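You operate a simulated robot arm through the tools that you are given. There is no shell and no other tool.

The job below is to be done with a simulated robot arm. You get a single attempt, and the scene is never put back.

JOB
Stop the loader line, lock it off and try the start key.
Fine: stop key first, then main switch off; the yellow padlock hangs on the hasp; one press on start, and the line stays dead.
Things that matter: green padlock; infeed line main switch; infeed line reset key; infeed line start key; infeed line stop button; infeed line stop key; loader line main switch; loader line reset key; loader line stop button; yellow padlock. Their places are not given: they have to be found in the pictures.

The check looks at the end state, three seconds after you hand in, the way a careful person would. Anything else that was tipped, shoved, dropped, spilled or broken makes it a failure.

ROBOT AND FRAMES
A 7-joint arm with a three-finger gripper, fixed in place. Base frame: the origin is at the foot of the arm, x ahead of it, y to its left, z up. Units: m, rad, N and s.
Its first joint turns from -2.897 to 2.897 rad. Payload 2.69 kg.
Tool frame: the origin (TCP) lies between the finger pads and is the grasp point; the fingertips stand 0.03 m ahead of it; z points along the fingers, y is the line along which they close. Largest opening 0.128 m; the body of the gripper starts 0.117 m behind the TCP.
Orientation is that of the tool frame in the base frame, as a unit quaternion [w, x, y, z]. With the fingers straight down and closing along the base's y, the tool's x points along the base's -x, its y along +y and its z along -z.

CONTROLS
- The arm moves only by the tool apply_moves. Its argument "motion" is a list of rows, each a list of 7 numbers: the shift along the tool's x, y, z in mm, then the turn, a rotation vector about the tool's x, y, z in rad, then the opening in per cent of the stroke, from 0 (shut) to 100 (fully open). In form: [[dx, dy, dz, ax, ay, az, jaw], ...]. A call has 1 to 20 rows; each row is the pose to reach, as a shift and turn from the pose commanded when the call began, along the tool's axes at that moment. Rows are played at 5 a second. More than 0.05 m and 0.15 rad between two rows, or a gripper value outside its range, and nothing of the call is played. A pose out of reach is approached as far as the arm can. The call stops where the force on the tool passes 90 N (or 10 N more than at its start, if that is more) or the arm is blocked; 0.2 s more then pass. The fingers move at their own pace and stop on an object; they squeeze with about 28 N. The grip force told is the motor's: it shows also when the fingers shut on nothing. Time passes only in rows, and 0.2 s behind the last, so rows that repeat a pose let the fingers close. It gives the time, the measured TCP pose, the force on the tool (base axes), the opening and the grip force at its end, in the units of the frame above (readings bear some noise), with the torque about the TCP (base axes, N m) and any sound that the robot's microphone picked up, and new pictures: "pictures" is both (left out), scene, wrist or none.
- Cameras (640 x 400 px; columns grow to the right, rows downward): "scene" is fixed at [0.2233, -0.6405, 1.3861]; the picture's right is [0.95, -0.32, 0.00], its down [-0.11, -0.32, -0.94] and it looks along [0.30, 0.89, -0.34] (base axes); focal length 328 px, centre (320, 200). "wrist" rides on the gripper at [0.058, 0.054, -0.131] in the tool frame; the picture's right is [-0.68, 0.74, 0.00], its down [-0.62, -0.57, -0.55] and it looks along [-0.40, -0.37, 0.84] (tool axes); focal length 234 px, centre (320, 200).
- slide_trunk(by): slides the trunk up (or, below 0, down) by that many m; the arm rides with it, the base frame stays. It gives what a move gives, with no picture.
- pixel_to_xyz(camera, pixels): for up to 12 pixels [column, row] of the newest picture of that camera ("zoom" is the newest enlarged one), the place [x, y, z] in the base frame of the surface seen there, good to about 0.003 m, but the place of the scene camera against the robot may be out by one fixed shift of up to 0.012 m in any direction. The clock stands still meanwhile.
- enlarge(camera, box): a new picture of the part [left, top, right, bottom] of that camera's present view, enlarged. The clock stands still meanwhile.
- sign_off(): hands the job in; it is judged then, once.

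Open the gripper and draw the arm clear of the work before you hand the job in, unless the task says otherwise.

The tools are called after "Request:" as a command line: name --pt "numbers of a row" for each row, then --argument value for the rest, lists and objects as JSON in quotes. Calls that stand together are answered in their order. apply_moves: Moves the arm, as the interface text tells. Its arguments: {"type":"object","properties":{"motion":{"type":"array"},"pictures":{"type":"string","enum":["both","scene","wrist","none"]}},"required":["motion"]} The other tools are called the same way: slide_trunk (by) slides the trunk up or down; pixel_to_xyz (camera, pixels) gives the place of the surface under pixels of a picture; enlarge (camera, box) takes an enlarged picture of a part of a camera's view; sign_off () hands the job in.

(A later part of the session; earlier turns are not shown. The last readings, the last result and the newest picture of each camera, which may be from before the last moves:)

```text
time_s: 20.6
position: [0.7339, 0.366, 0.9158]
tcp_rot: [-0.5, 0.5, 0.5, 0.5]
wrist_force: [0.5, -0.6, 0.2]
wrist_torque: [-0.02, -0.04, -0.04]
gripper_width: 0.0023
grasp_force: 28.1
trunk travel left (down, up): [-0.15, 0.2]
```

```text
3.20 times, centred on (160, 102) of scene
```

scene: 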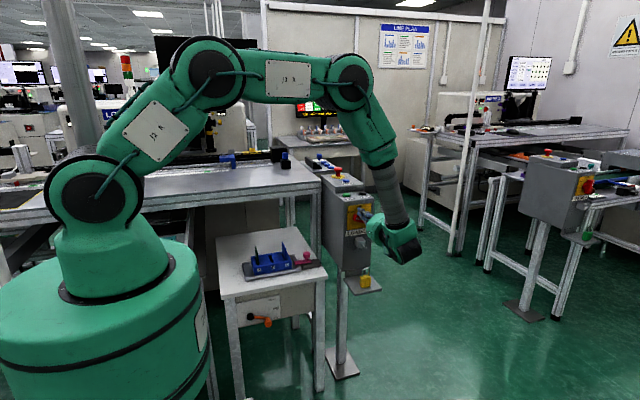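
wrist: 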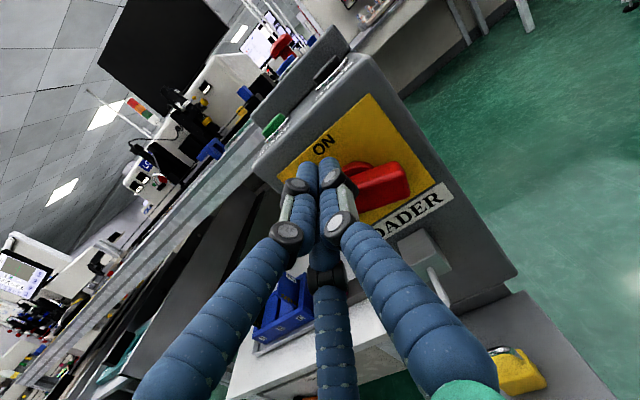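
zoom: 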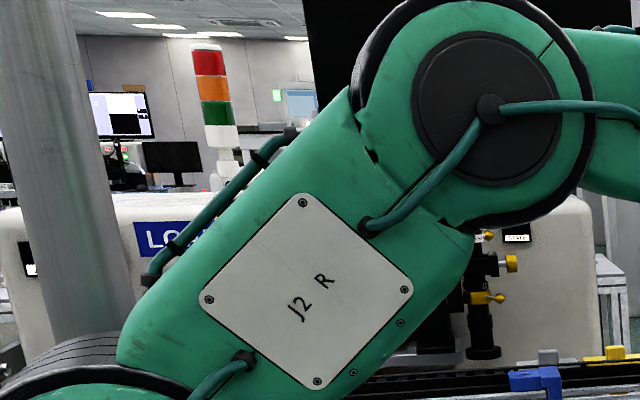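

The bar is near 70° and still moves freely, stack light all dark. I continue along the arc to 90° to find the stop.

Request:
apply_moves --pt "-0.9 -2.1 0 0 0 0 0" --pt "-1.8 -4.2 0 0 0 0 0" --pt "-3.1 -6.3 0 0 0 0 0" --pt "-4.4 -8.4 0 0 0 0 0" --pt "-5.8 -10.4 0 0 0 0 0"

Request:
enlarge --camera "scene" --box '[320, 180, 400, 260]'

```text
time_s: 21.8
position: [0.7229, 0.3662, 0.9096]
tcp_rot: [-0.5, 0.5, 0.5, 0.5]
wrist_force: [-0.7, 0.0, -0.4]
wrist_torque: [0.01, 0.01, -0.02]
gripper_width: 0.0022
grasp_force: 27.9
trunk travel left (down, up): [-0.15, 0.2]
```

scene: 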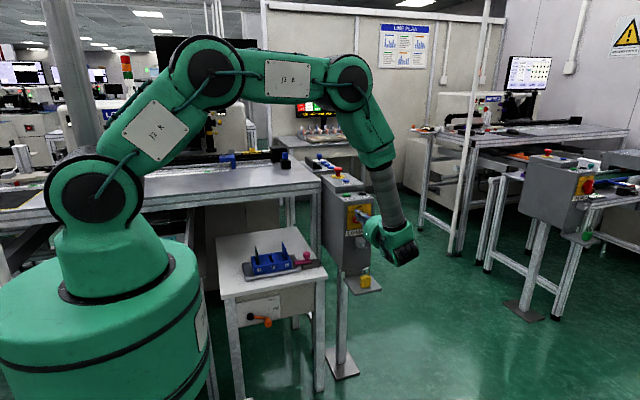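
wrist: 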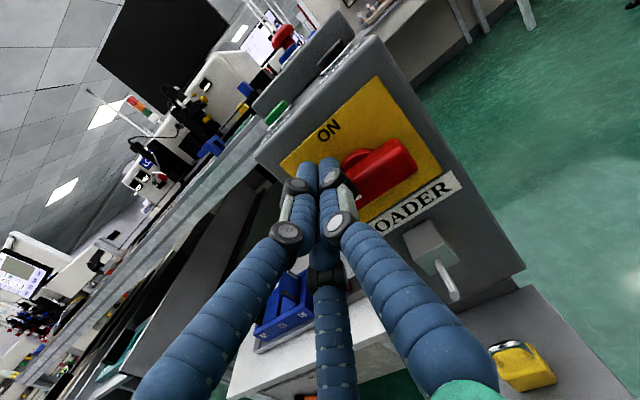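

```text
5.00 times, centred on (360, 220) of scene
```

zoom: 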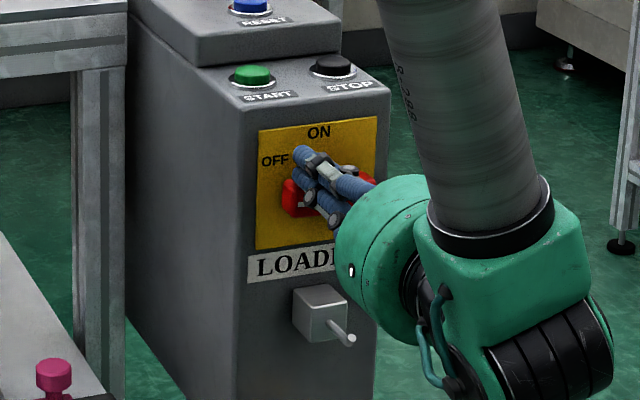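

The bar looks about level now without meeting resistance. I withdraw along -y to see its true angle against OFF.

Request:
apply_moves --pt "3 0 -5 0 0 0 0" --pt "5 0 -45 0 0 0 0" --pt "5 60 -90 0 0 0 0" --pt "5 60 -90 0 0 0 0"

Request:
enlarge --camera "scene" --box '[330, 190, 386, 240]'

Request:
enlarge --camera "wrist" --box '[220, 80, 420, 230]'

```text
refused: row 3 steps farther than a row can; nothing moved
```

```text
8.00 times, centred on (358, 215) of scene
```

zoom: 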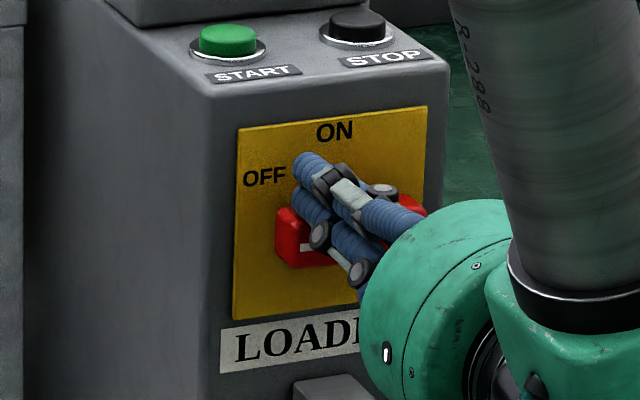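

```text
2.67 times, centred on (320, 155) of wrist
```

zoom: 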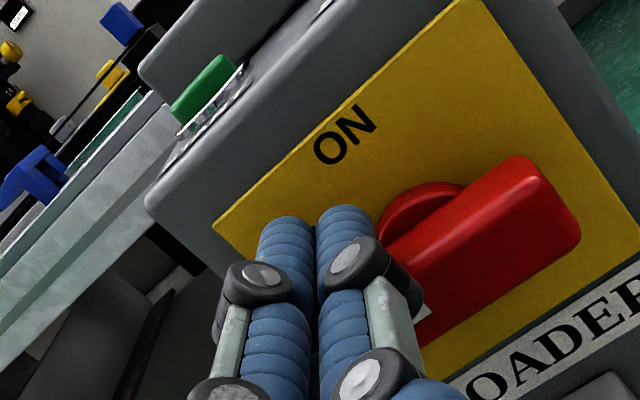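

The step was too long; I redo the withdrawal with shorter rows.

Request:
apply_moves --pt "3 0 -5 0 0 0 0" --pt "5 0 -45 0 0 0 0" --pt "5 20 -80 0 0 0 0" --pt "5 50 -90 0 0 0 0" --pt "5 70 -90 0 0 0 0" --pt "5 70 -90 0 0 0 0"

Request:
enlarge --camera "scene" --box '[330, 190, 386, 240]'

Request:
enlarge --camera "wrist" --box '[220, 80, 420, 230]'

```text
time_s: 23.2
position: [0.7943, 0.2758, 0.9141]
tcp_rot: [0.5, -0.5, -0.5, -0.5]
wrist_force: [-0.2, -0.2, 0.8]
wrist_torque: [0.05, -0.01, 0.02]
gripper_width: 0.0021
grasp_force: 28.2
trunk travel left (down, up): [-0.15, 0.2]
```

scene: 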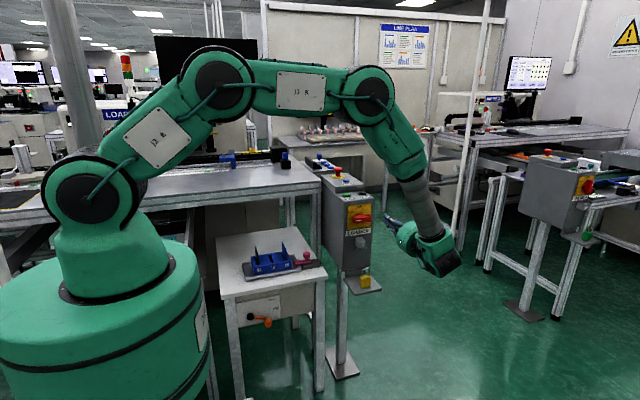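
wrist: 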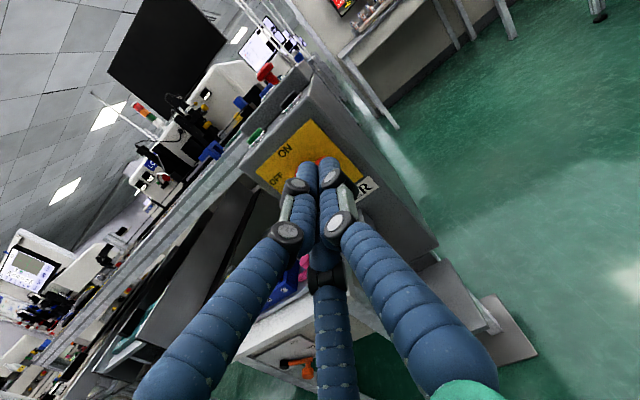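

```text
8.00 times, centred on (358, 215) of scene
```

zoom: 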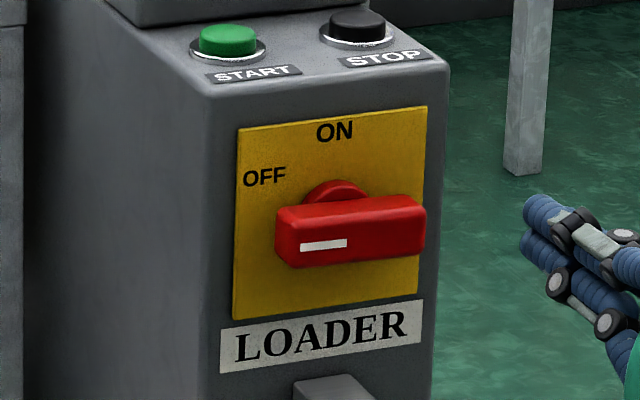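

```text
2.67 times, centred on (320, 155) of wrist
```

zoom: 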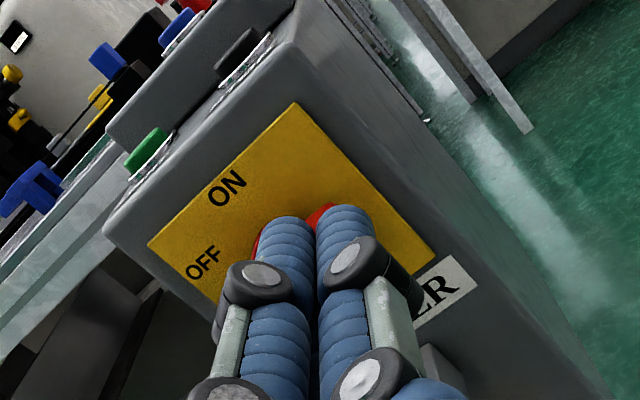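

The bar is level with its white mark at the left, i.e. at OFF (90°). I verify it sits against its stop with a gentle downward nudge on the left end.

Request:
apply_moves --pt "4 -36 0 0 0 0 0" --pt "6 -72 0 0 0 0 0" --pt "6 -72 45 0 0 0 0" --pt "6 -72 90 0 0 0 0" --pt "0 -72 90 0 0 0 0" --pt "-5 -72 90 0 0 0 0" --pt "-6.5 -72 90 0 0 0 0" --pt "-7.5 -72 90 0 0 0 0" --pictures "scene"

Request:
enlarge --camera "scene" --box '[330, 190, 386, 240]'

```text
time_s: 25.0
position: [0.7214, 0.3667, 0.9097]
tcp_rot: [-0.5, 0.499, 0.5, 0.501]
wrist_force: [-0.9, 3.3, 10.2]
wrist_torque: [0.24, 0.09, 0.01]
gripper_width: 0.0021
grasp_force: 28.0
trunk travel left (down, up): [-0.15, 0.2]
```

scene: 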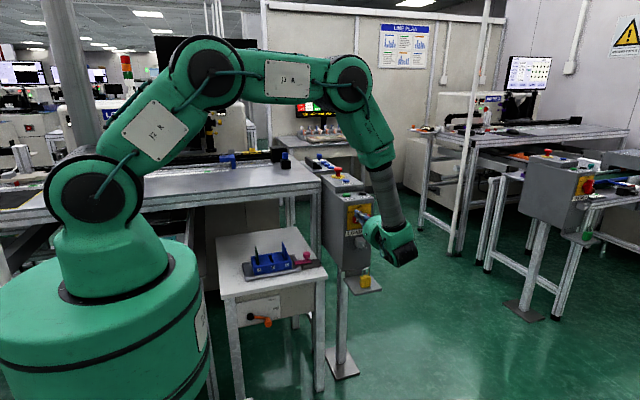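

```text
8.00 times, centred on (358, 215) of scene
```

zoom: 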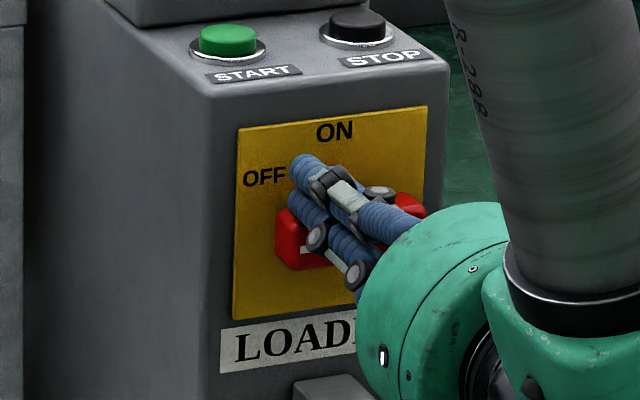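

The bar is firmly at the stop (10 N reaction, no motion), so the main switch is fully OFF. I withdraw and lower in front of the box to inspect the hasp and padlock with open fingers.

Request:
apply_moves --pt "4 0 0 0 0 0 0" --pt "5 0 -45 0 0 0 0" --pt "5 10 -90 0 0 0 0" --pt "-20 20 -120 0 0 0 40" --pt "-60 30 -150 0 0 0 80" --pt "-105 40 -166 0 0 0 100" --pt "-105 40 -166 0 0 0 100"

Request:
enlarge --camera "wrist" --box '[240, 100, 440, 250]'

Request:
enlarge --camera "scene" --box '[325, 190, 395, 300]'

```text
refused: row 5 steps farther than a row can; nothing moved
```

```text
2.67 times, centred on (340, 175) of wrist
```

zoom: 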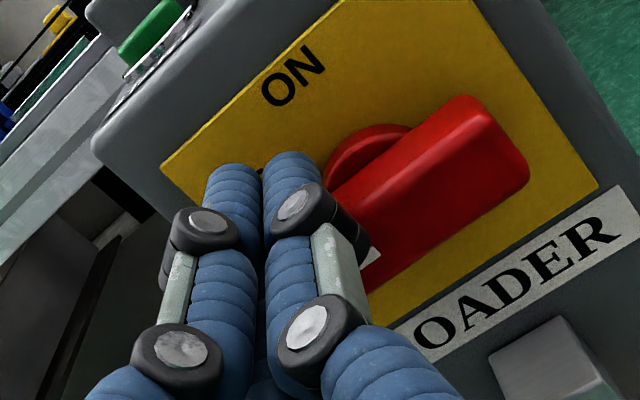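

```text
3.64 times, centred on (360, 245) of scene
```

zoom: 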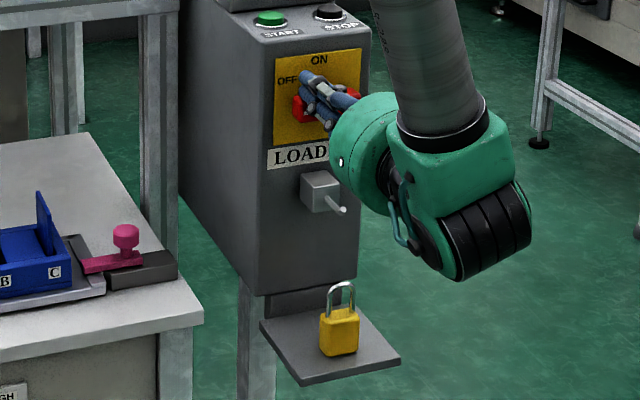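

I redo the withdrawal with rows under 50 mm each.

Request:
apply_moves --pt "4 0 0 0 0 0 0" --pt "5 0 -45 0 0 0 0" --pt "5 10 -90 0 0 0 0" --pt "-20 18 -120 0 0 0 40" --pt "-50 26 -145 0 0 0 80" --pt "-80 34 -160 0 0 0 100" --pt "-105 40 -166 0 0 0 100" --pt "-105 40 -166 0 0 0 100"

Request:
enlarge --camera "wrist" --box '[240, 100, 440, 250]'

Request:
enlarge --camera "scene" --box '[325, 190, 395, 300]'

```text
time_s: 26.8
position: [0.7626, 0.1995, 0.8026]
tcp_rot: [0.5, -0.5, -0.499, -0.5]
wrist_force: [-0.4, 0.0, 0.0]
wrist_torque: [0.05, -0.01, 0.03]
gripper_width: 0.1283
grasp_force: 0.0
trunk travel left (down, up): [-0.15, 0.2]
```

scene: 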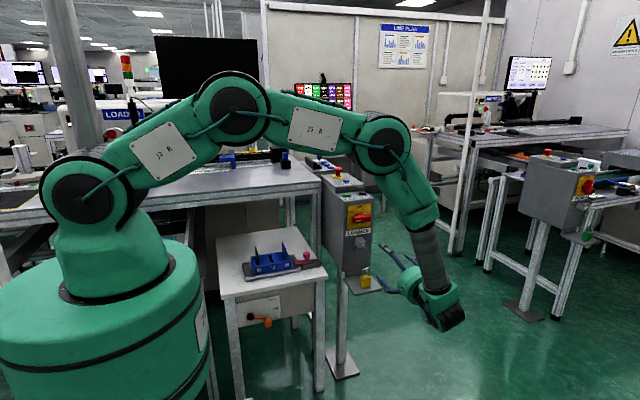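
wrist: 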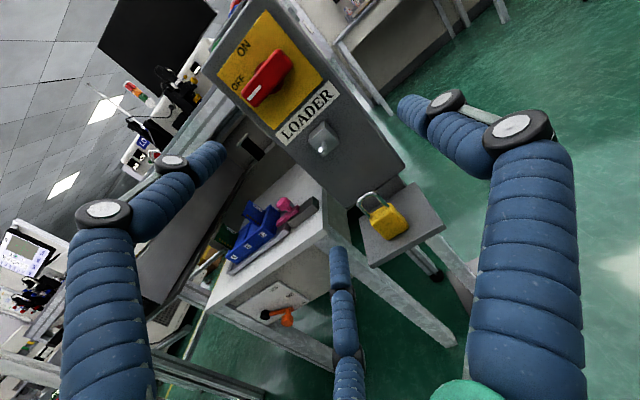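

```text
2.67 times, centred on (340, 175) of wrist
```

zoom: 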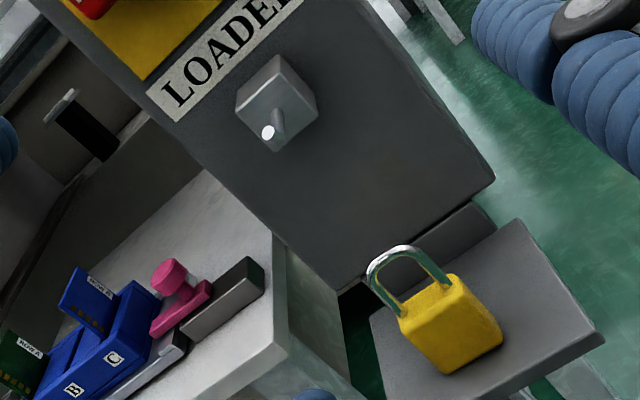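

```text
3.64 times, centred on (360, 245) of scene
```

zoom: 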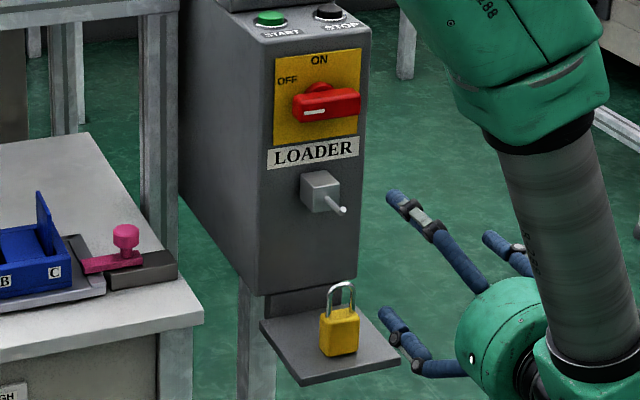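

Switch OFF is clearly seen. I zoom in with the wrist camera on padlock and hasp for exact positions.

Request:
enlarge --camera "wrist" --box '[345, 180, 417, 245]'

Request:
pixel_to_xyz --camera "wrist" --pixels '[[320, 150], [323, 143], [324, 133], [313, 140], [330, 128], [312, 148], [365, 192], [395, 235], [388, 215], [376, 206], [370, 195], [383, 195]]'

Request:
enlarge --camera "wrist" --box '[295, 110, 355, 160]'

```text
6.15 times, centred on (381, 212) of wrist
```

zoom: 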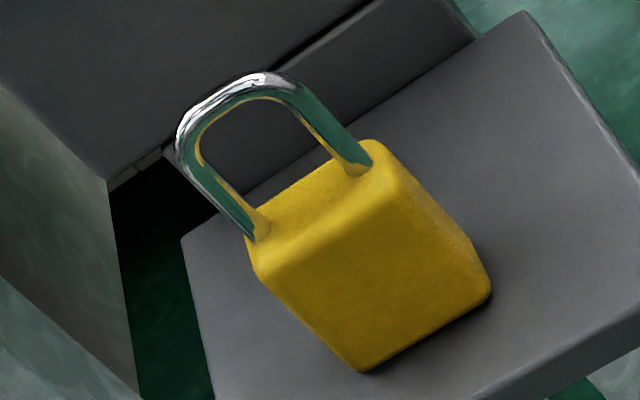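

```text
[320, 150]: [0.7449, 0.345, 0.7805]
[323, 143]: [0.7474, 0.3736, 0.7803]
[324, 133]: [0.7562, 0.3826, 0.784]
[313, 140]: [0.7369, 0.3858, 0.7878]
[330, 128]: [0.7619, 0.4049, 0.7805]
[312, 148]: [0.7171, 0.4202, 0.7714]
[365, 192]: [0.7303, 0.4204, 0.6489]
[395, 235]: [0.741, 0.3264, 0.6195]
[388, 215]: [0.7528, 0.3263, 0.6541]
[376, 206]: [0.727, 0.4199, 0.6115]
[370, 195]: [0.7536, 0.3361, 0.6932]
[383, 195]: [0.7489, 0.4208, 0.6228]
```

```text
8.00 times, centred on (325, 135) of wrist
```

zoom: 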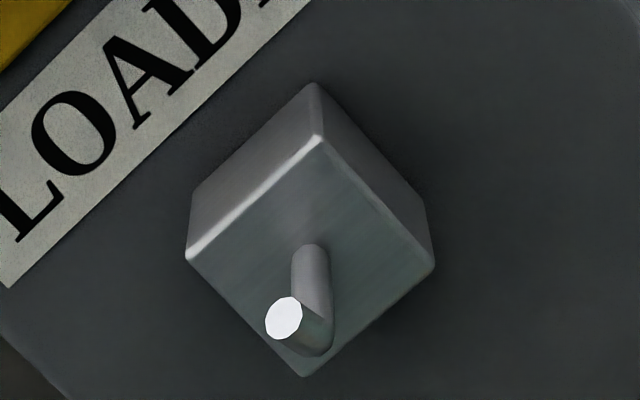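

I look closer still at the peg shape, since its silhouette may hide an upturned tip.

Request:
enlarge --camera "wrist" --box '[308, 130, 340, 160]'

Request:
pixel_to_xyz --camera "zoom" --pixels '[[320, 200], [240, 270], [240, 300], [270, 130], [300, 250], [310, 150], [330, 230], [250, 320], [340, 100], [400, 200], [300, 330], [200, 150]]'

Request:
enlarge --camera "scene" --box '[350, 230, 374, 250]'

```text
13.33 times, centred on (324, 145) of wrist
```

zoom: 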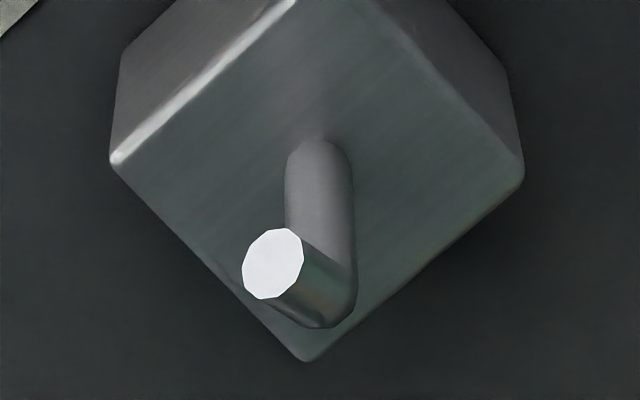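

```text
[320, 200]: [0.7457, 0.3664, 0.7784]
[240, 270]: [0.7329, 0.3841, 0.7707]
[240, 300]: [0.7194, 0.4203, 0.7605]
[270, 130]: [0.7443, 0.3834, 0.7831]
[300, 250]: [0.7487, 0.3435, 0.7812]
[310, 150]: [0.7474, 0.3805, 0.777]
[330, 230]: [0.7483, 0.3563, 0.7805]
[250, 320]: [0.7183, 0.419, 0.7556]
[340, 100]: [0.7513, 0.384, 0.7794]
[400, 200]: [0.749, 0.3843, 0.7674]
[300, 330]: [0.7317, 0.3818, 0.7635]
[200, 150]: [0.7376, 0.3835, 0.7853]
```

```text
16.00 times, centred on (362, 240) of scene
```

zoom: 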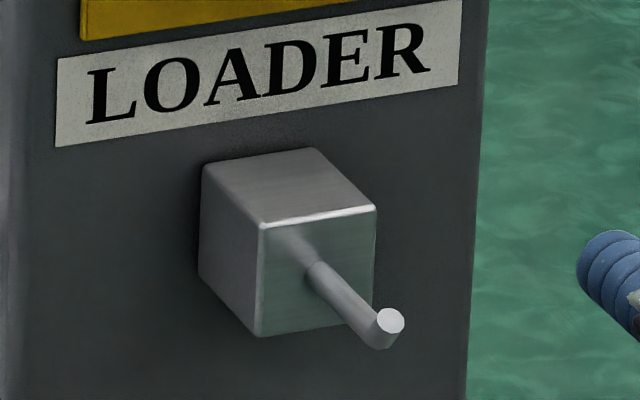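

The hasp is a horizontal pin (top ≈0.778, y 0.345–0.384, x≈0.746) with a short upturned tip. Now I measure the padlock corners and shelf edges in the wrist view.

Request:
pixel_to_xyz --camera "wrist" --pixels '[[370.2, 192.6], [369.3, 214], [387, 204.5], [373, 225], [394, 210.5], [387.5, 238], [407, 226], [388.5, 204.5], [385, 228], [400, 216], [361, 195], [380, 198]]'

Request:
pixel_to_xyz --camera "wrist" --pixels '[[414, 185], [361, 220], [440, 225], [378, 262], [372, 220], [391, 207], [381, 216], [384, 210], [375, 217], [398, 222], [369, 197], [374, 193.5]]'

```text
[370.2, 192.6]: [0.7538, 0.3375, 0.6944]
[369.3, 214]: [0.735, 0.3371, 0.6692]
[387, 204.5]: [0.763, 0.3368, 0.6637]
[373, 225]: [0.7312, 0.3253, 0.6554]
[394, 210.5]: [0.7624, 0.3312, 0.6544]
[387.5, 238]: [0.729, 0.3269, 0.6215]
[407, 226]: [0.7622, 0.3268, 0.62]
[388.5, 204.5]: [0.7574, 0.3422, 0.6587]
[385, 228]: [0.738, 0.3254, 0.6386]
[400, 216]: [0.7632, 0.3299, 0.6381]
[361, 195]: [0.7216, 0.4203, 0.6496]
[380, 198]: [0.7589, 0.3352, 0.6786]
```

```text
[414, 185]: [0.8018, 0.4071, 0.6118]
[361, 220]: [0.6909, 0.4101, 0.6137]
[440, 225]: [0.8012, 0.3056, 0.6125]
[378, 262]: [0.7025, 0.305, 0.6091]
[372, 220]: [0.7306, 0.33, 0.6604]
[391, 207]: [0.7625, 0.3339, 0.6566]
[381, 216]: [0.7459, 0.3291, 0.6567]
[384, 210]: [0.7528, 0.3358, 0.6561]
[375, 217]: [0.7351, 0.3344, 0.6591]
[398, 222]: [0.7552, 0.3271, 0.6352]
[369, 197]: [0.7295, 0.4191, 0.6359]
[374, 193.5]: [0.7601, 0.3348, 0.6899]
```

The padlock body spans x 0.729–0.763, y 0.3255–0.348, z 0.6125–0.657, shackle top ≈0.698. With a 3-finger gripper I will approach it leaning 30° from vertical with one finger in front and two straddling the sides, so first I roll the hand by -150° in free space with 55 % opening.

Request:
apply_moves --pt "1 -1 1 0 0 -0.1454 90" --pt "2 -2 2 0 0 -0.2909 80" --pt "3 -3 3 0 0 -0.4363 70" --pt "4 -4 4 0 0 -0.5818 55" --pt "5 -5 5 0 0 -0.7272 55" --pt "6 -6 6 0 0 -0.8727 55" --pt "7 -7 7 0 0 -1.0181 55" --pt "8 -8 8 0 0 -1.1636 55" --pt "9 -9 9 0 0 -1.309 55" --pt "10 -10 10 0 0 -1.4545 55" --pt "11 -11 11 0 0 -1.5999 55" --pt "12 -12 12 0 0 -1.7454 55" --pt "13 -13 13 0 0 -1.8908 55" --pt "14 -14 14 0 0 -2.0363 55" --pt "15 -15 15 0 0 -2.1817 55" --pt "16 -15.5 16 0 0 -2.3272 55" --pt "17 -15.5 18 0 0 -2.4726 55" --pt "18 -15.5 20 0 0 -2.618 55" --pt "18 -15.5 20 0 0 -2.618 55"

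```text
time_s: 30.8
position: [0.7471, 0.22, 0.8206]
tcp_rot: [0.354, -0.354, 0.612, 0.612]
wrist_force: [-0.3, -0.2, 0.4]
wrist_torque: [0.03, 0.02, 0.0]
gripper_width: 0.0705
grasp_force: 0.0
trunk travel left (down, up): [-0.15, 0.2]
```

scene: 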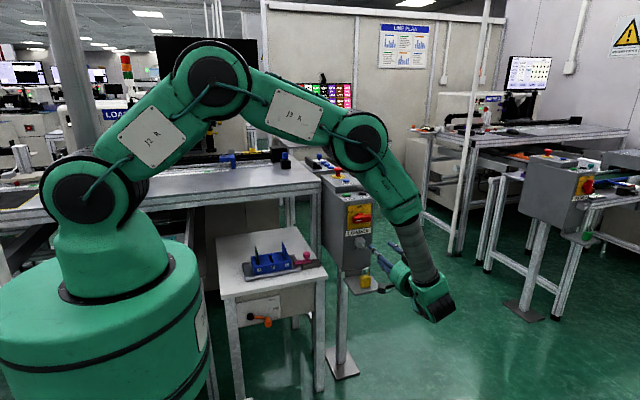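
wrist: 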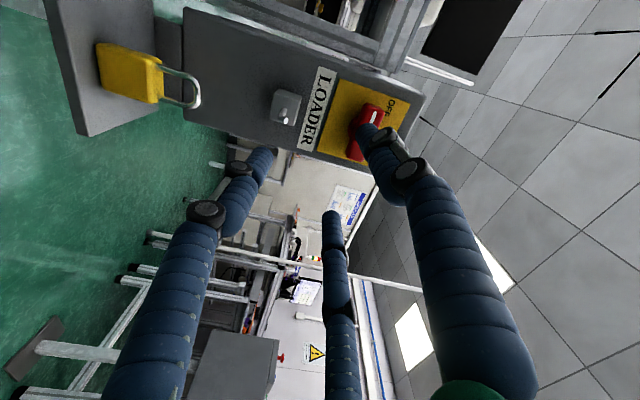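

The roll went exactly as commanded. Now I tilt the tool 60° downward while moving to a pre-grasp point at about (0.746,0.284,0.744).

Request:
apply_moves --pt "0 0 0 0.0655 0.1134 0 55" --pt "0 0 0 0.1309 0.2267 0 55" --pt "8 -5 5 0.1964 0.3401 0 55" --pt "18 -10 14 0.2618 0.4535 0 55" --pt "28 -16 24 0.3273 0.5668 0 55" --pt "38 -22 34 0.3927 0.6802 0 55" --pt "48 -28 44 0.4582 0.7936 0 55" --pt "57 -33 54 0.5236 0.9069 0 55" --pt "65.8 -38 64 0.5236 0.9069 0 55" --pt "65.8 -38 64 0.5236 0.9069 0 55"

Request:
enlarge --camera "scene" --box '[320, 190, 420, 300]'

Request:
enlarge --camera "wrist" --box '[200, 60, 440, 240]'

```text
time_s: 33.0
position: [0.7468, 0.2841, 0.7442]
tcp_rot: [0.128, -0.483, 0.837, 0.224]
wrist_force: [0.4, -0.4, 0.3]
wrist_torque: [-0.03, 0.02, 0.0]
gripper_width: 0.0704
grasp_force: 0.1
trunk travel left (down, up): [-0.15, 0.2]
```

scene: 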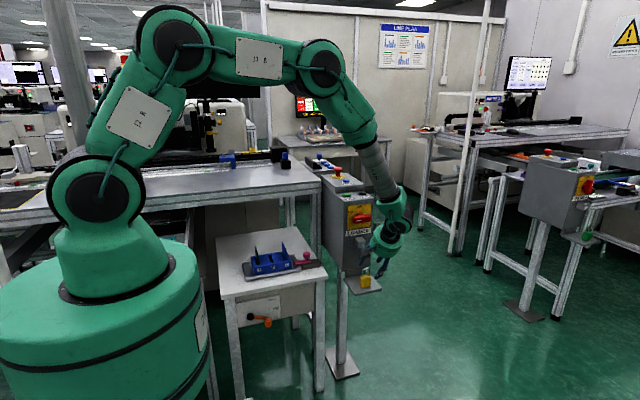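
wrist: 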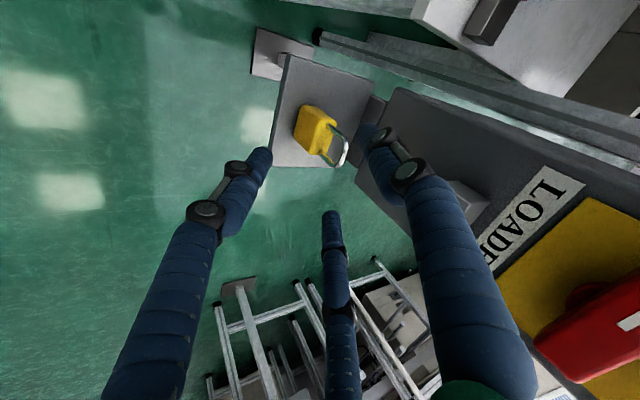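

```text
3.64 times, centred on (370, 245) of scene
```

zoom: 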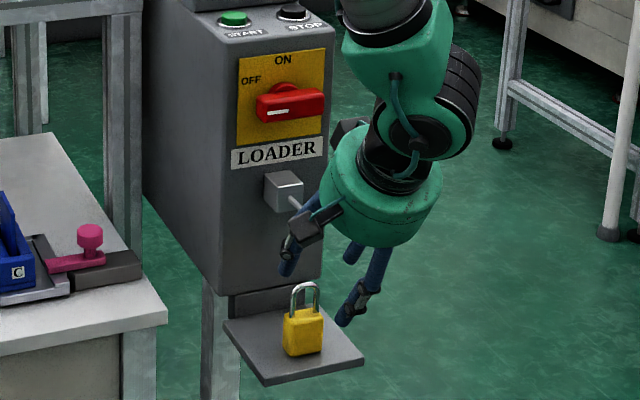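

```text
2.22 times, centred on (320, 150) of wrist
```

zoom: 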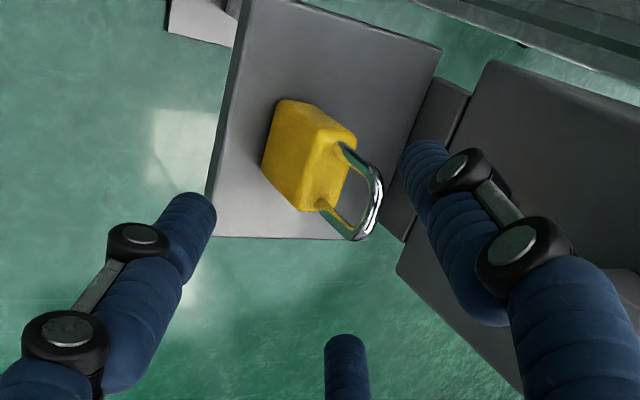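

The pre-grasp pose is reached cleanly, fingers clear of the peg. For more clearance to the peg I lean 5° more (35° from vertical) and come closer along the tool axis.

Request:
apply_moves --pt "2 -1 12 -0.0218 -0.0378 0 55" --pt "4 -2 24 -0.0436 -0.0756 0 55" --pt "5.7 -3.3 36.6 -0.0436 -0.0756 0 55" --pt "5.7 -3.3 36.6 -0.0436 -0.0756 0 55"

Request:
enlarge --camera "scene" --box '[320, 210, 410, 300]'

Request:
enlarge --camera "wrist" --box '[200, 60, 440, 240]'

```text
time_s: 34.0
position: [0.7464, 0.2971, 0.7095]
tcp_rot: [0.15, -0.477, 0.826, 0.261]
wrist_force: [0.4, 0.7, 0.0]
wrist_torque: [0.04, 0.02, 0.02]
gripper_width: 0.0703
grasp_force: 0.0
trunk travel left (down, up): [-0.15, 0.2]
```

scene: 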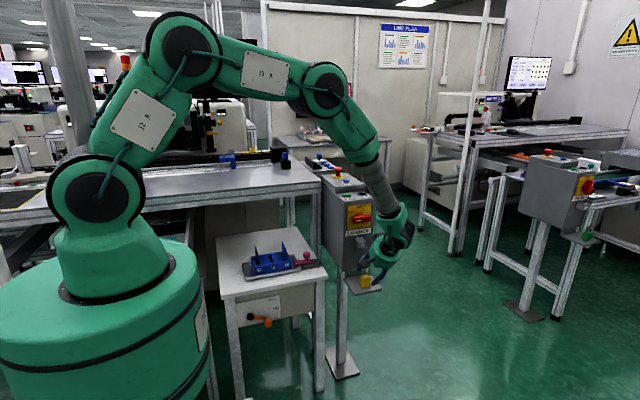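
wrist: 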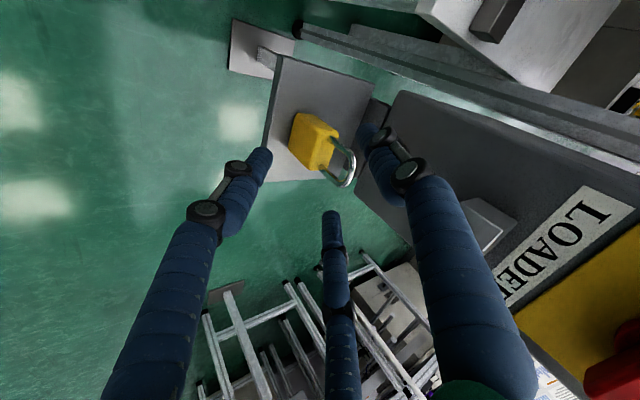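

```text
4.44 times, centred on (365, 255) of scene
```

zoom: 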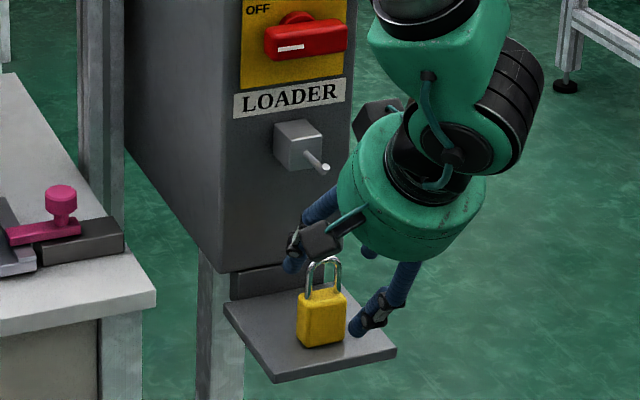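

```text
2.22 times, centred on (320, 150) of wrist
```

zoom: 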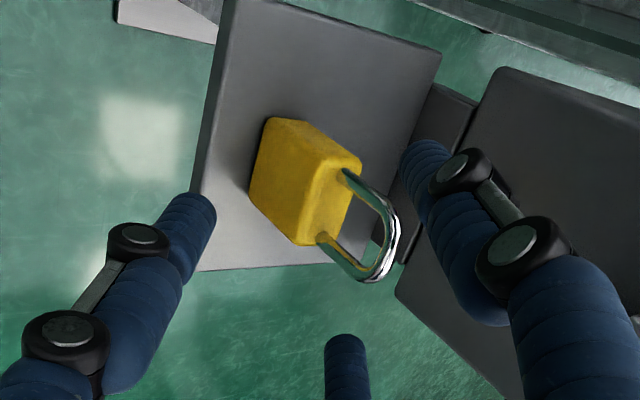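

The approach is aligned. A dark box on the hand at scene (377,238) sits near the hasp side, so I measure it and the palm rim before going further in.

Request:
pixel_to_xyz --camera "scene" --pixels '[[377, 238], [380, 235], [375, 236], [374, 250], [372, 258], [366, 263], [371, 267], [384, 245], [350, 246], [359, 269], [363, 240], [356, 271]]'

Request:
enlarge --camera "scene" --box '[350, 220, 398, 260]'

```text
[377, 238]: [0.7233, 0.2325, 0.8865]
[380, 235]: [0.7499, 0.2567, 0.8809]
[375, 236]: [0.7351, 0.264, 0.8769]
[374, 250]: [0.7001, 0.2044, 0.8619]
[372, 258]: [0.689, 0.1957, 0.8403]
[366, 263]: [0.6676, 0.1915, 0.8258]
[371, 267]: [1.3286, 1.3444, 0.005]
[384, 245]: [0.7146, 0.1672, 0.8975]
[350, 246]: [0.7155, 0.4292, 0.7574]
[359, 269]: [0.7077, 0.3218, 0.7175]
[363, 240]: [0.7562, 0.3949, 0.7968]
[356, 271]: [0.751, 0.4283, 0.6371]
```

```text
10.00 times, centred on (374, 240) of scene
```

zoom: 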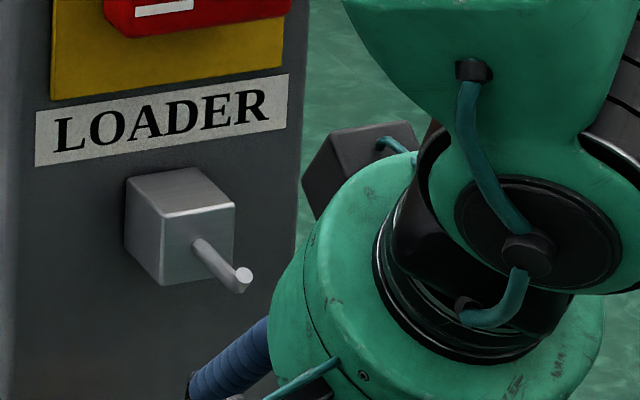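

The hand keeps at least 3 cm from the peg on the final path. I advance 50 mm along the tool axis to bring the fingers around the padlock body.

Request:
apply_moves --pt "0 0 15 0 0 0 55" --pt "0 0 30 0 0 0 55" --pt "0 0 40 0 0 0 55" --pt "0 0 50 0 0 0 55" --pt "0 0 50 0 0 0 55"

Request:
enlarge --camera "scene" --box '[320, 210, 410, 300]'

Request:
enlarge --camera "wrist" --box '[220, 80, 420, 230]'

```text
time_s: 35.2
position: [0.746, 0.3248, 0.669]
tcp_rot: [0.151, -0.477, 0.826, 0.26]
wrist_force: [-0.4, -0.3, 0.1]
wrist_torque: [-0.01, -0.02, -0.01]
gripper_width: 0.0702
grasp_force: 0.1
trunk travel left (down, up): [-0.15, 0.2]
```

scene: 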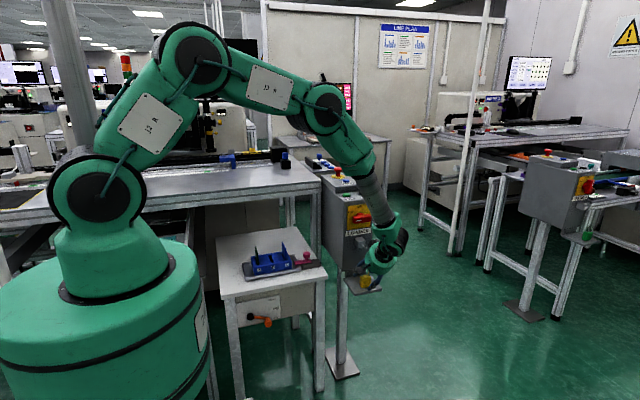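
wrist: 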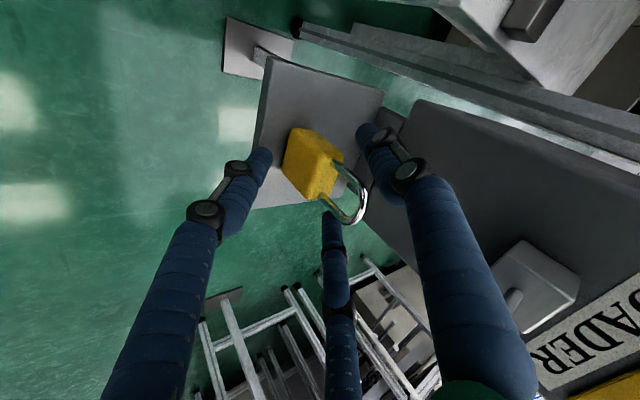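

```text
4.44 times, centred on (365, 255) of scene
```

zoom: 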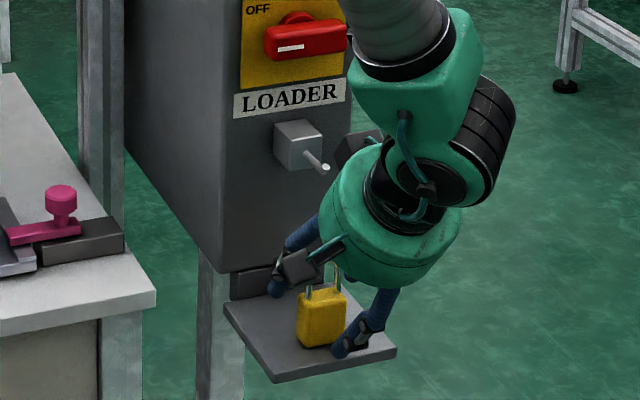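

```text
2.67 times, centred on (320, 155) of wrist
```

zoom: 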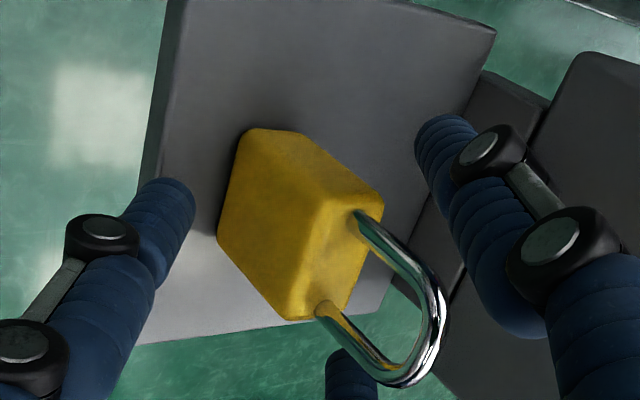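

The padlock is caged: front finger on the left, two back fingers straddling. I narrow to 40 % and then go 6 mm lower to get more overlap with the body.

Request:
apply_moves --pt "0 0 0 0 0 0 45" --pt "0 0 0 0 0 0 40" --pt "0 0 0 0 0 0 40" --pt "1.5 -0.9 2.5 0 0 0 40" --pt "3 -1.7 4.9 0 0 0 40" --pt "3 -1.7 4.9 0 0 0 40"

Request:
enlarge --camera "scene" --box '[335, 230, 395, 295]'

Request:
enlarge --camera "wrist" --box '[220, 80, 420, 230]'

```text
time_s: 36.6
position: [0.7467, 0.3252, 0.6619]
tcp_rot: [0.15, -0.477, 0.826, 0.261]
wrist_force: [-0.8, 0.1, 0.4]
wrist_torque: [0.02, 0.02, -0.02]
gripper_width: 0.0513
grasp_force: 0.0
trunk travel left (down, up): [-0.15, 0.2]
```

scene: 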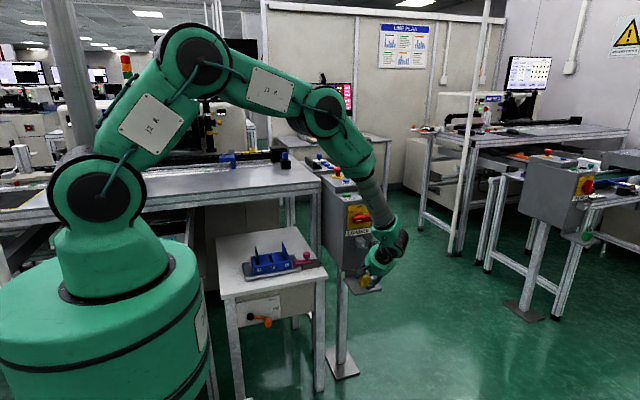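
wrist: 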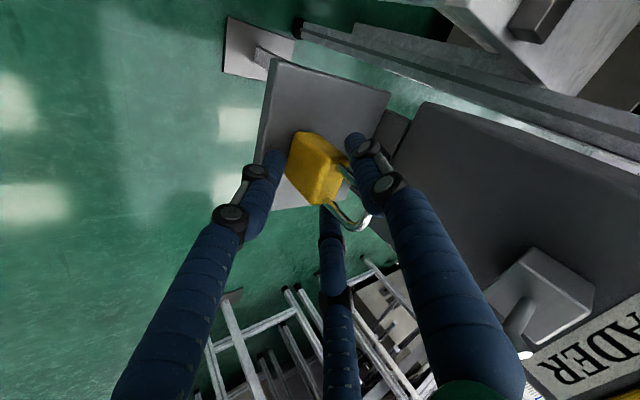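

```text
6.15 times, centred on (365, 262) of scene
```

zoom: 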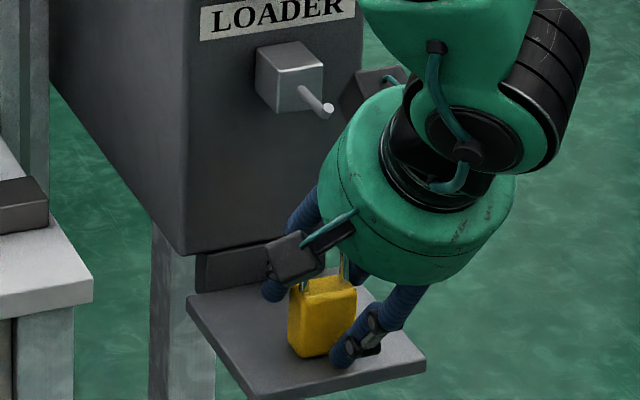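

```text
2.67 times, centred on (320, 155) of wrist
```

zoom: 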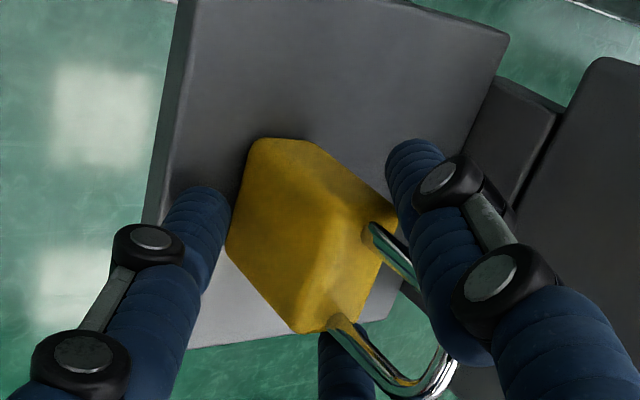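

Everything is clear with no contact yet. I close the fingers step by step.

Request:
apply_moves --pt "0 0 0 0 0 0 36" --pt "0 0 0 0 0 0 33" --pt "0 0 0 0 0 0 30" --pt "0 0 0 0 0 0 27" --pt "0 0 0 0 0 0 24"

Request:
enlarge --camera "scene" --box '[335, 230, 395, 295]'

Request:
enlarge --camera "wrist" --box '[220, 80, 420, 230]'

```text
time_s: 37.8
position: [0.7472, 0.3242, 0.6623]
tcp_rot: [0.15, -0.478, 0.825, 0.261]
wrist_force: [-0.8, 1.4, 1.7]
wrist_torque: [0.09, -0.01, -0.02]
gripper_width: 0.0467
grasp_force: 27.9
trunk travel left (down, up): [-0.15, 0.2]
```

scene: 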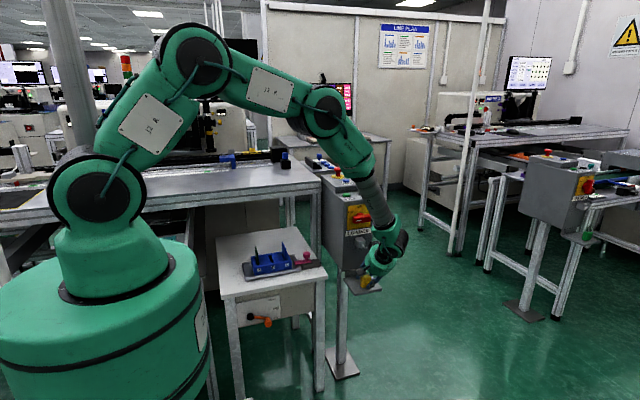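
wrist: 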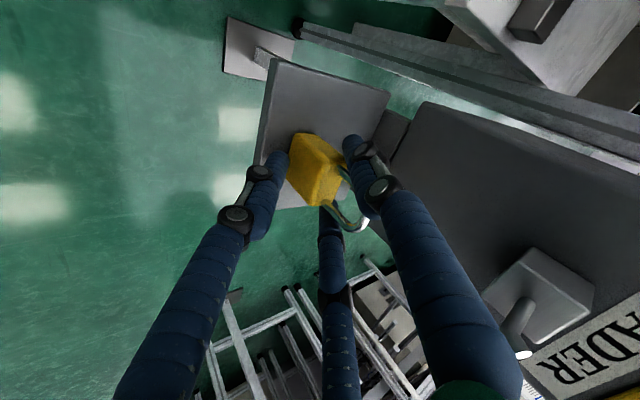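

```text
6.15 times, centred on (365, 262) of scene
```

zoom: 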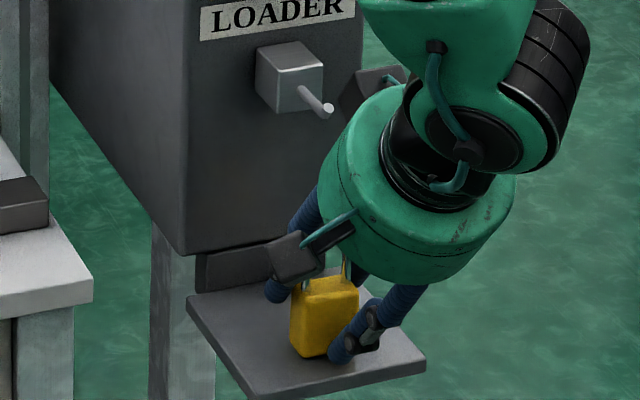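

```text
2.67 times, centred on (320, 155) of wrist
```

zoom: 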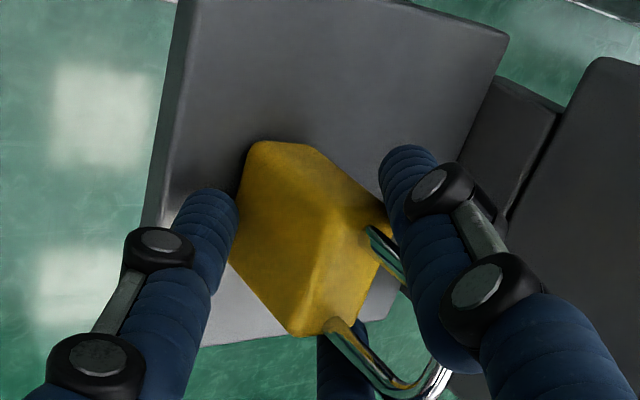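

The fingers hold the body at 47 mm with full grip force and the padlock stayed upright. I lift 15 mm straight up and check.

Request:
apply_moves --pt "0 0 0 0 0 0 10" --pt "-1 0.6 -1.6 0 0 0 10" --pt "-2.5 1.4 -4.1 0 0 0 10" --pt "-5 2.9 -8.2 0 0 0 10" --pt "-7.5 4.3 -12.3 0 0 0 10" --pt "-7.5 4.3 -12.3 0 0 0 10"

Request:
enlarge --camera "scene" --box '[335, 230, 395, 295]'

Request:
enlarge --camera "wrist" --box '[220, 80, 420, 230]'

```text
time_s: 39.2
position: [0.7466, 0.3258, 0.6774]
tcp_rot: [0.15, -0.477, 0.826, 0.261]
wrist_force: [0.1, 0.3, -1.1]
wrist_torque: [0.0, 0.01, 0.0]
gripper_width: 0.0469
grasp_force: 27.9
trunk travel left (down, up): [-0.15, 0.2]
```

scene: 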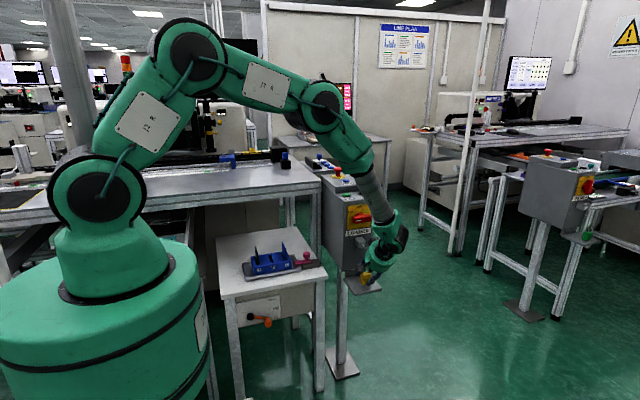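
wrist: 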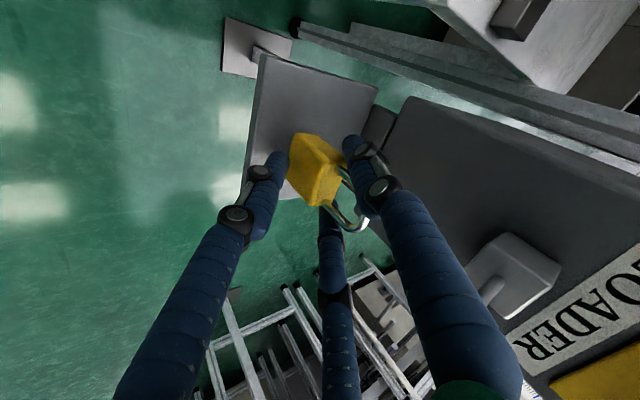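

```text
6.15 times, centred on (365, 262) of scene
```

zoom: 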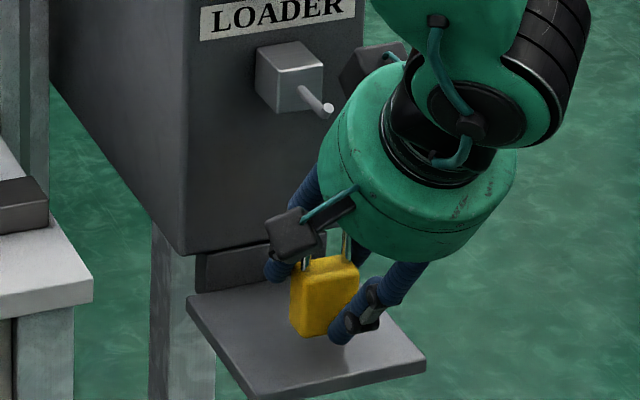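

```text
2.67 times, centred on (320, 155) of wrist
```

zoom: 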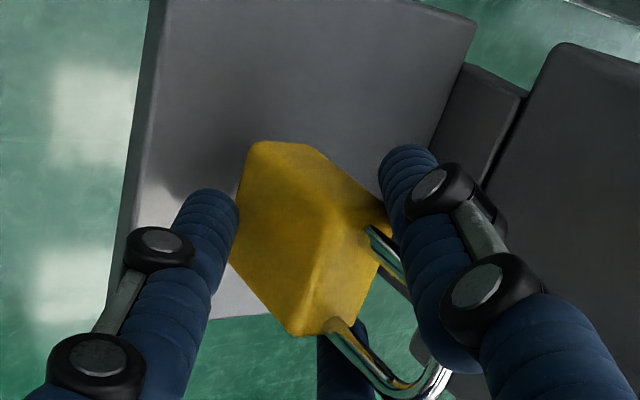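

The padlock is lifted upright and steady in the grip (width 46.9 mm). I check where the shackle is relative to the TCP using the wrist camera.

Request:
pixel_to_xyz --camera "wrist" --pixels '[[363, 221], [350, 225], [340, 168], [328, 202], [345, 213], [322, 158], [305, 140], [300, 170], [334, 172], [327, 185], [490, 286], [498, 268]]'

Request:
enlarge --camera "wrist" --box '[285, 125, 385, 240]'

```text
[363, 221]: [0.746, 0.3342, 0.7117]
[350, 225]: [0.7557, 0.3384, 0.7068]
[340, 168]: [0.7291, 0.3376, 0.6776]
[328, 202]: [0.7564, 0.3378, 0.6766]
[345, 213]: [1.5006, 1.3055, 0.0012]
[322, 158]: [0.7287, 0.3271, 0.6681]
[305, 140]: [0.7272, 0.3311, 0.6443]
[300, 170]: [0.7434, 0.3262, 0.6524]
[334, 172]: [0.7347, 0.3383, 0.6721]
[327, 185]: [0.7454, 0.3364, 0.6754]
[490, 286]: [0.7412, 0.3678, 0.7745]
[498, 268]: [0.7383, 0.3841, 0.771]
```

```text
3.48 times, centred on (335, 182) of wrist
```

zoom: 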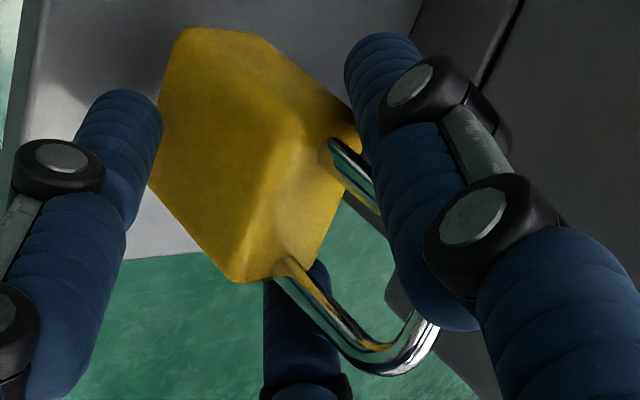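

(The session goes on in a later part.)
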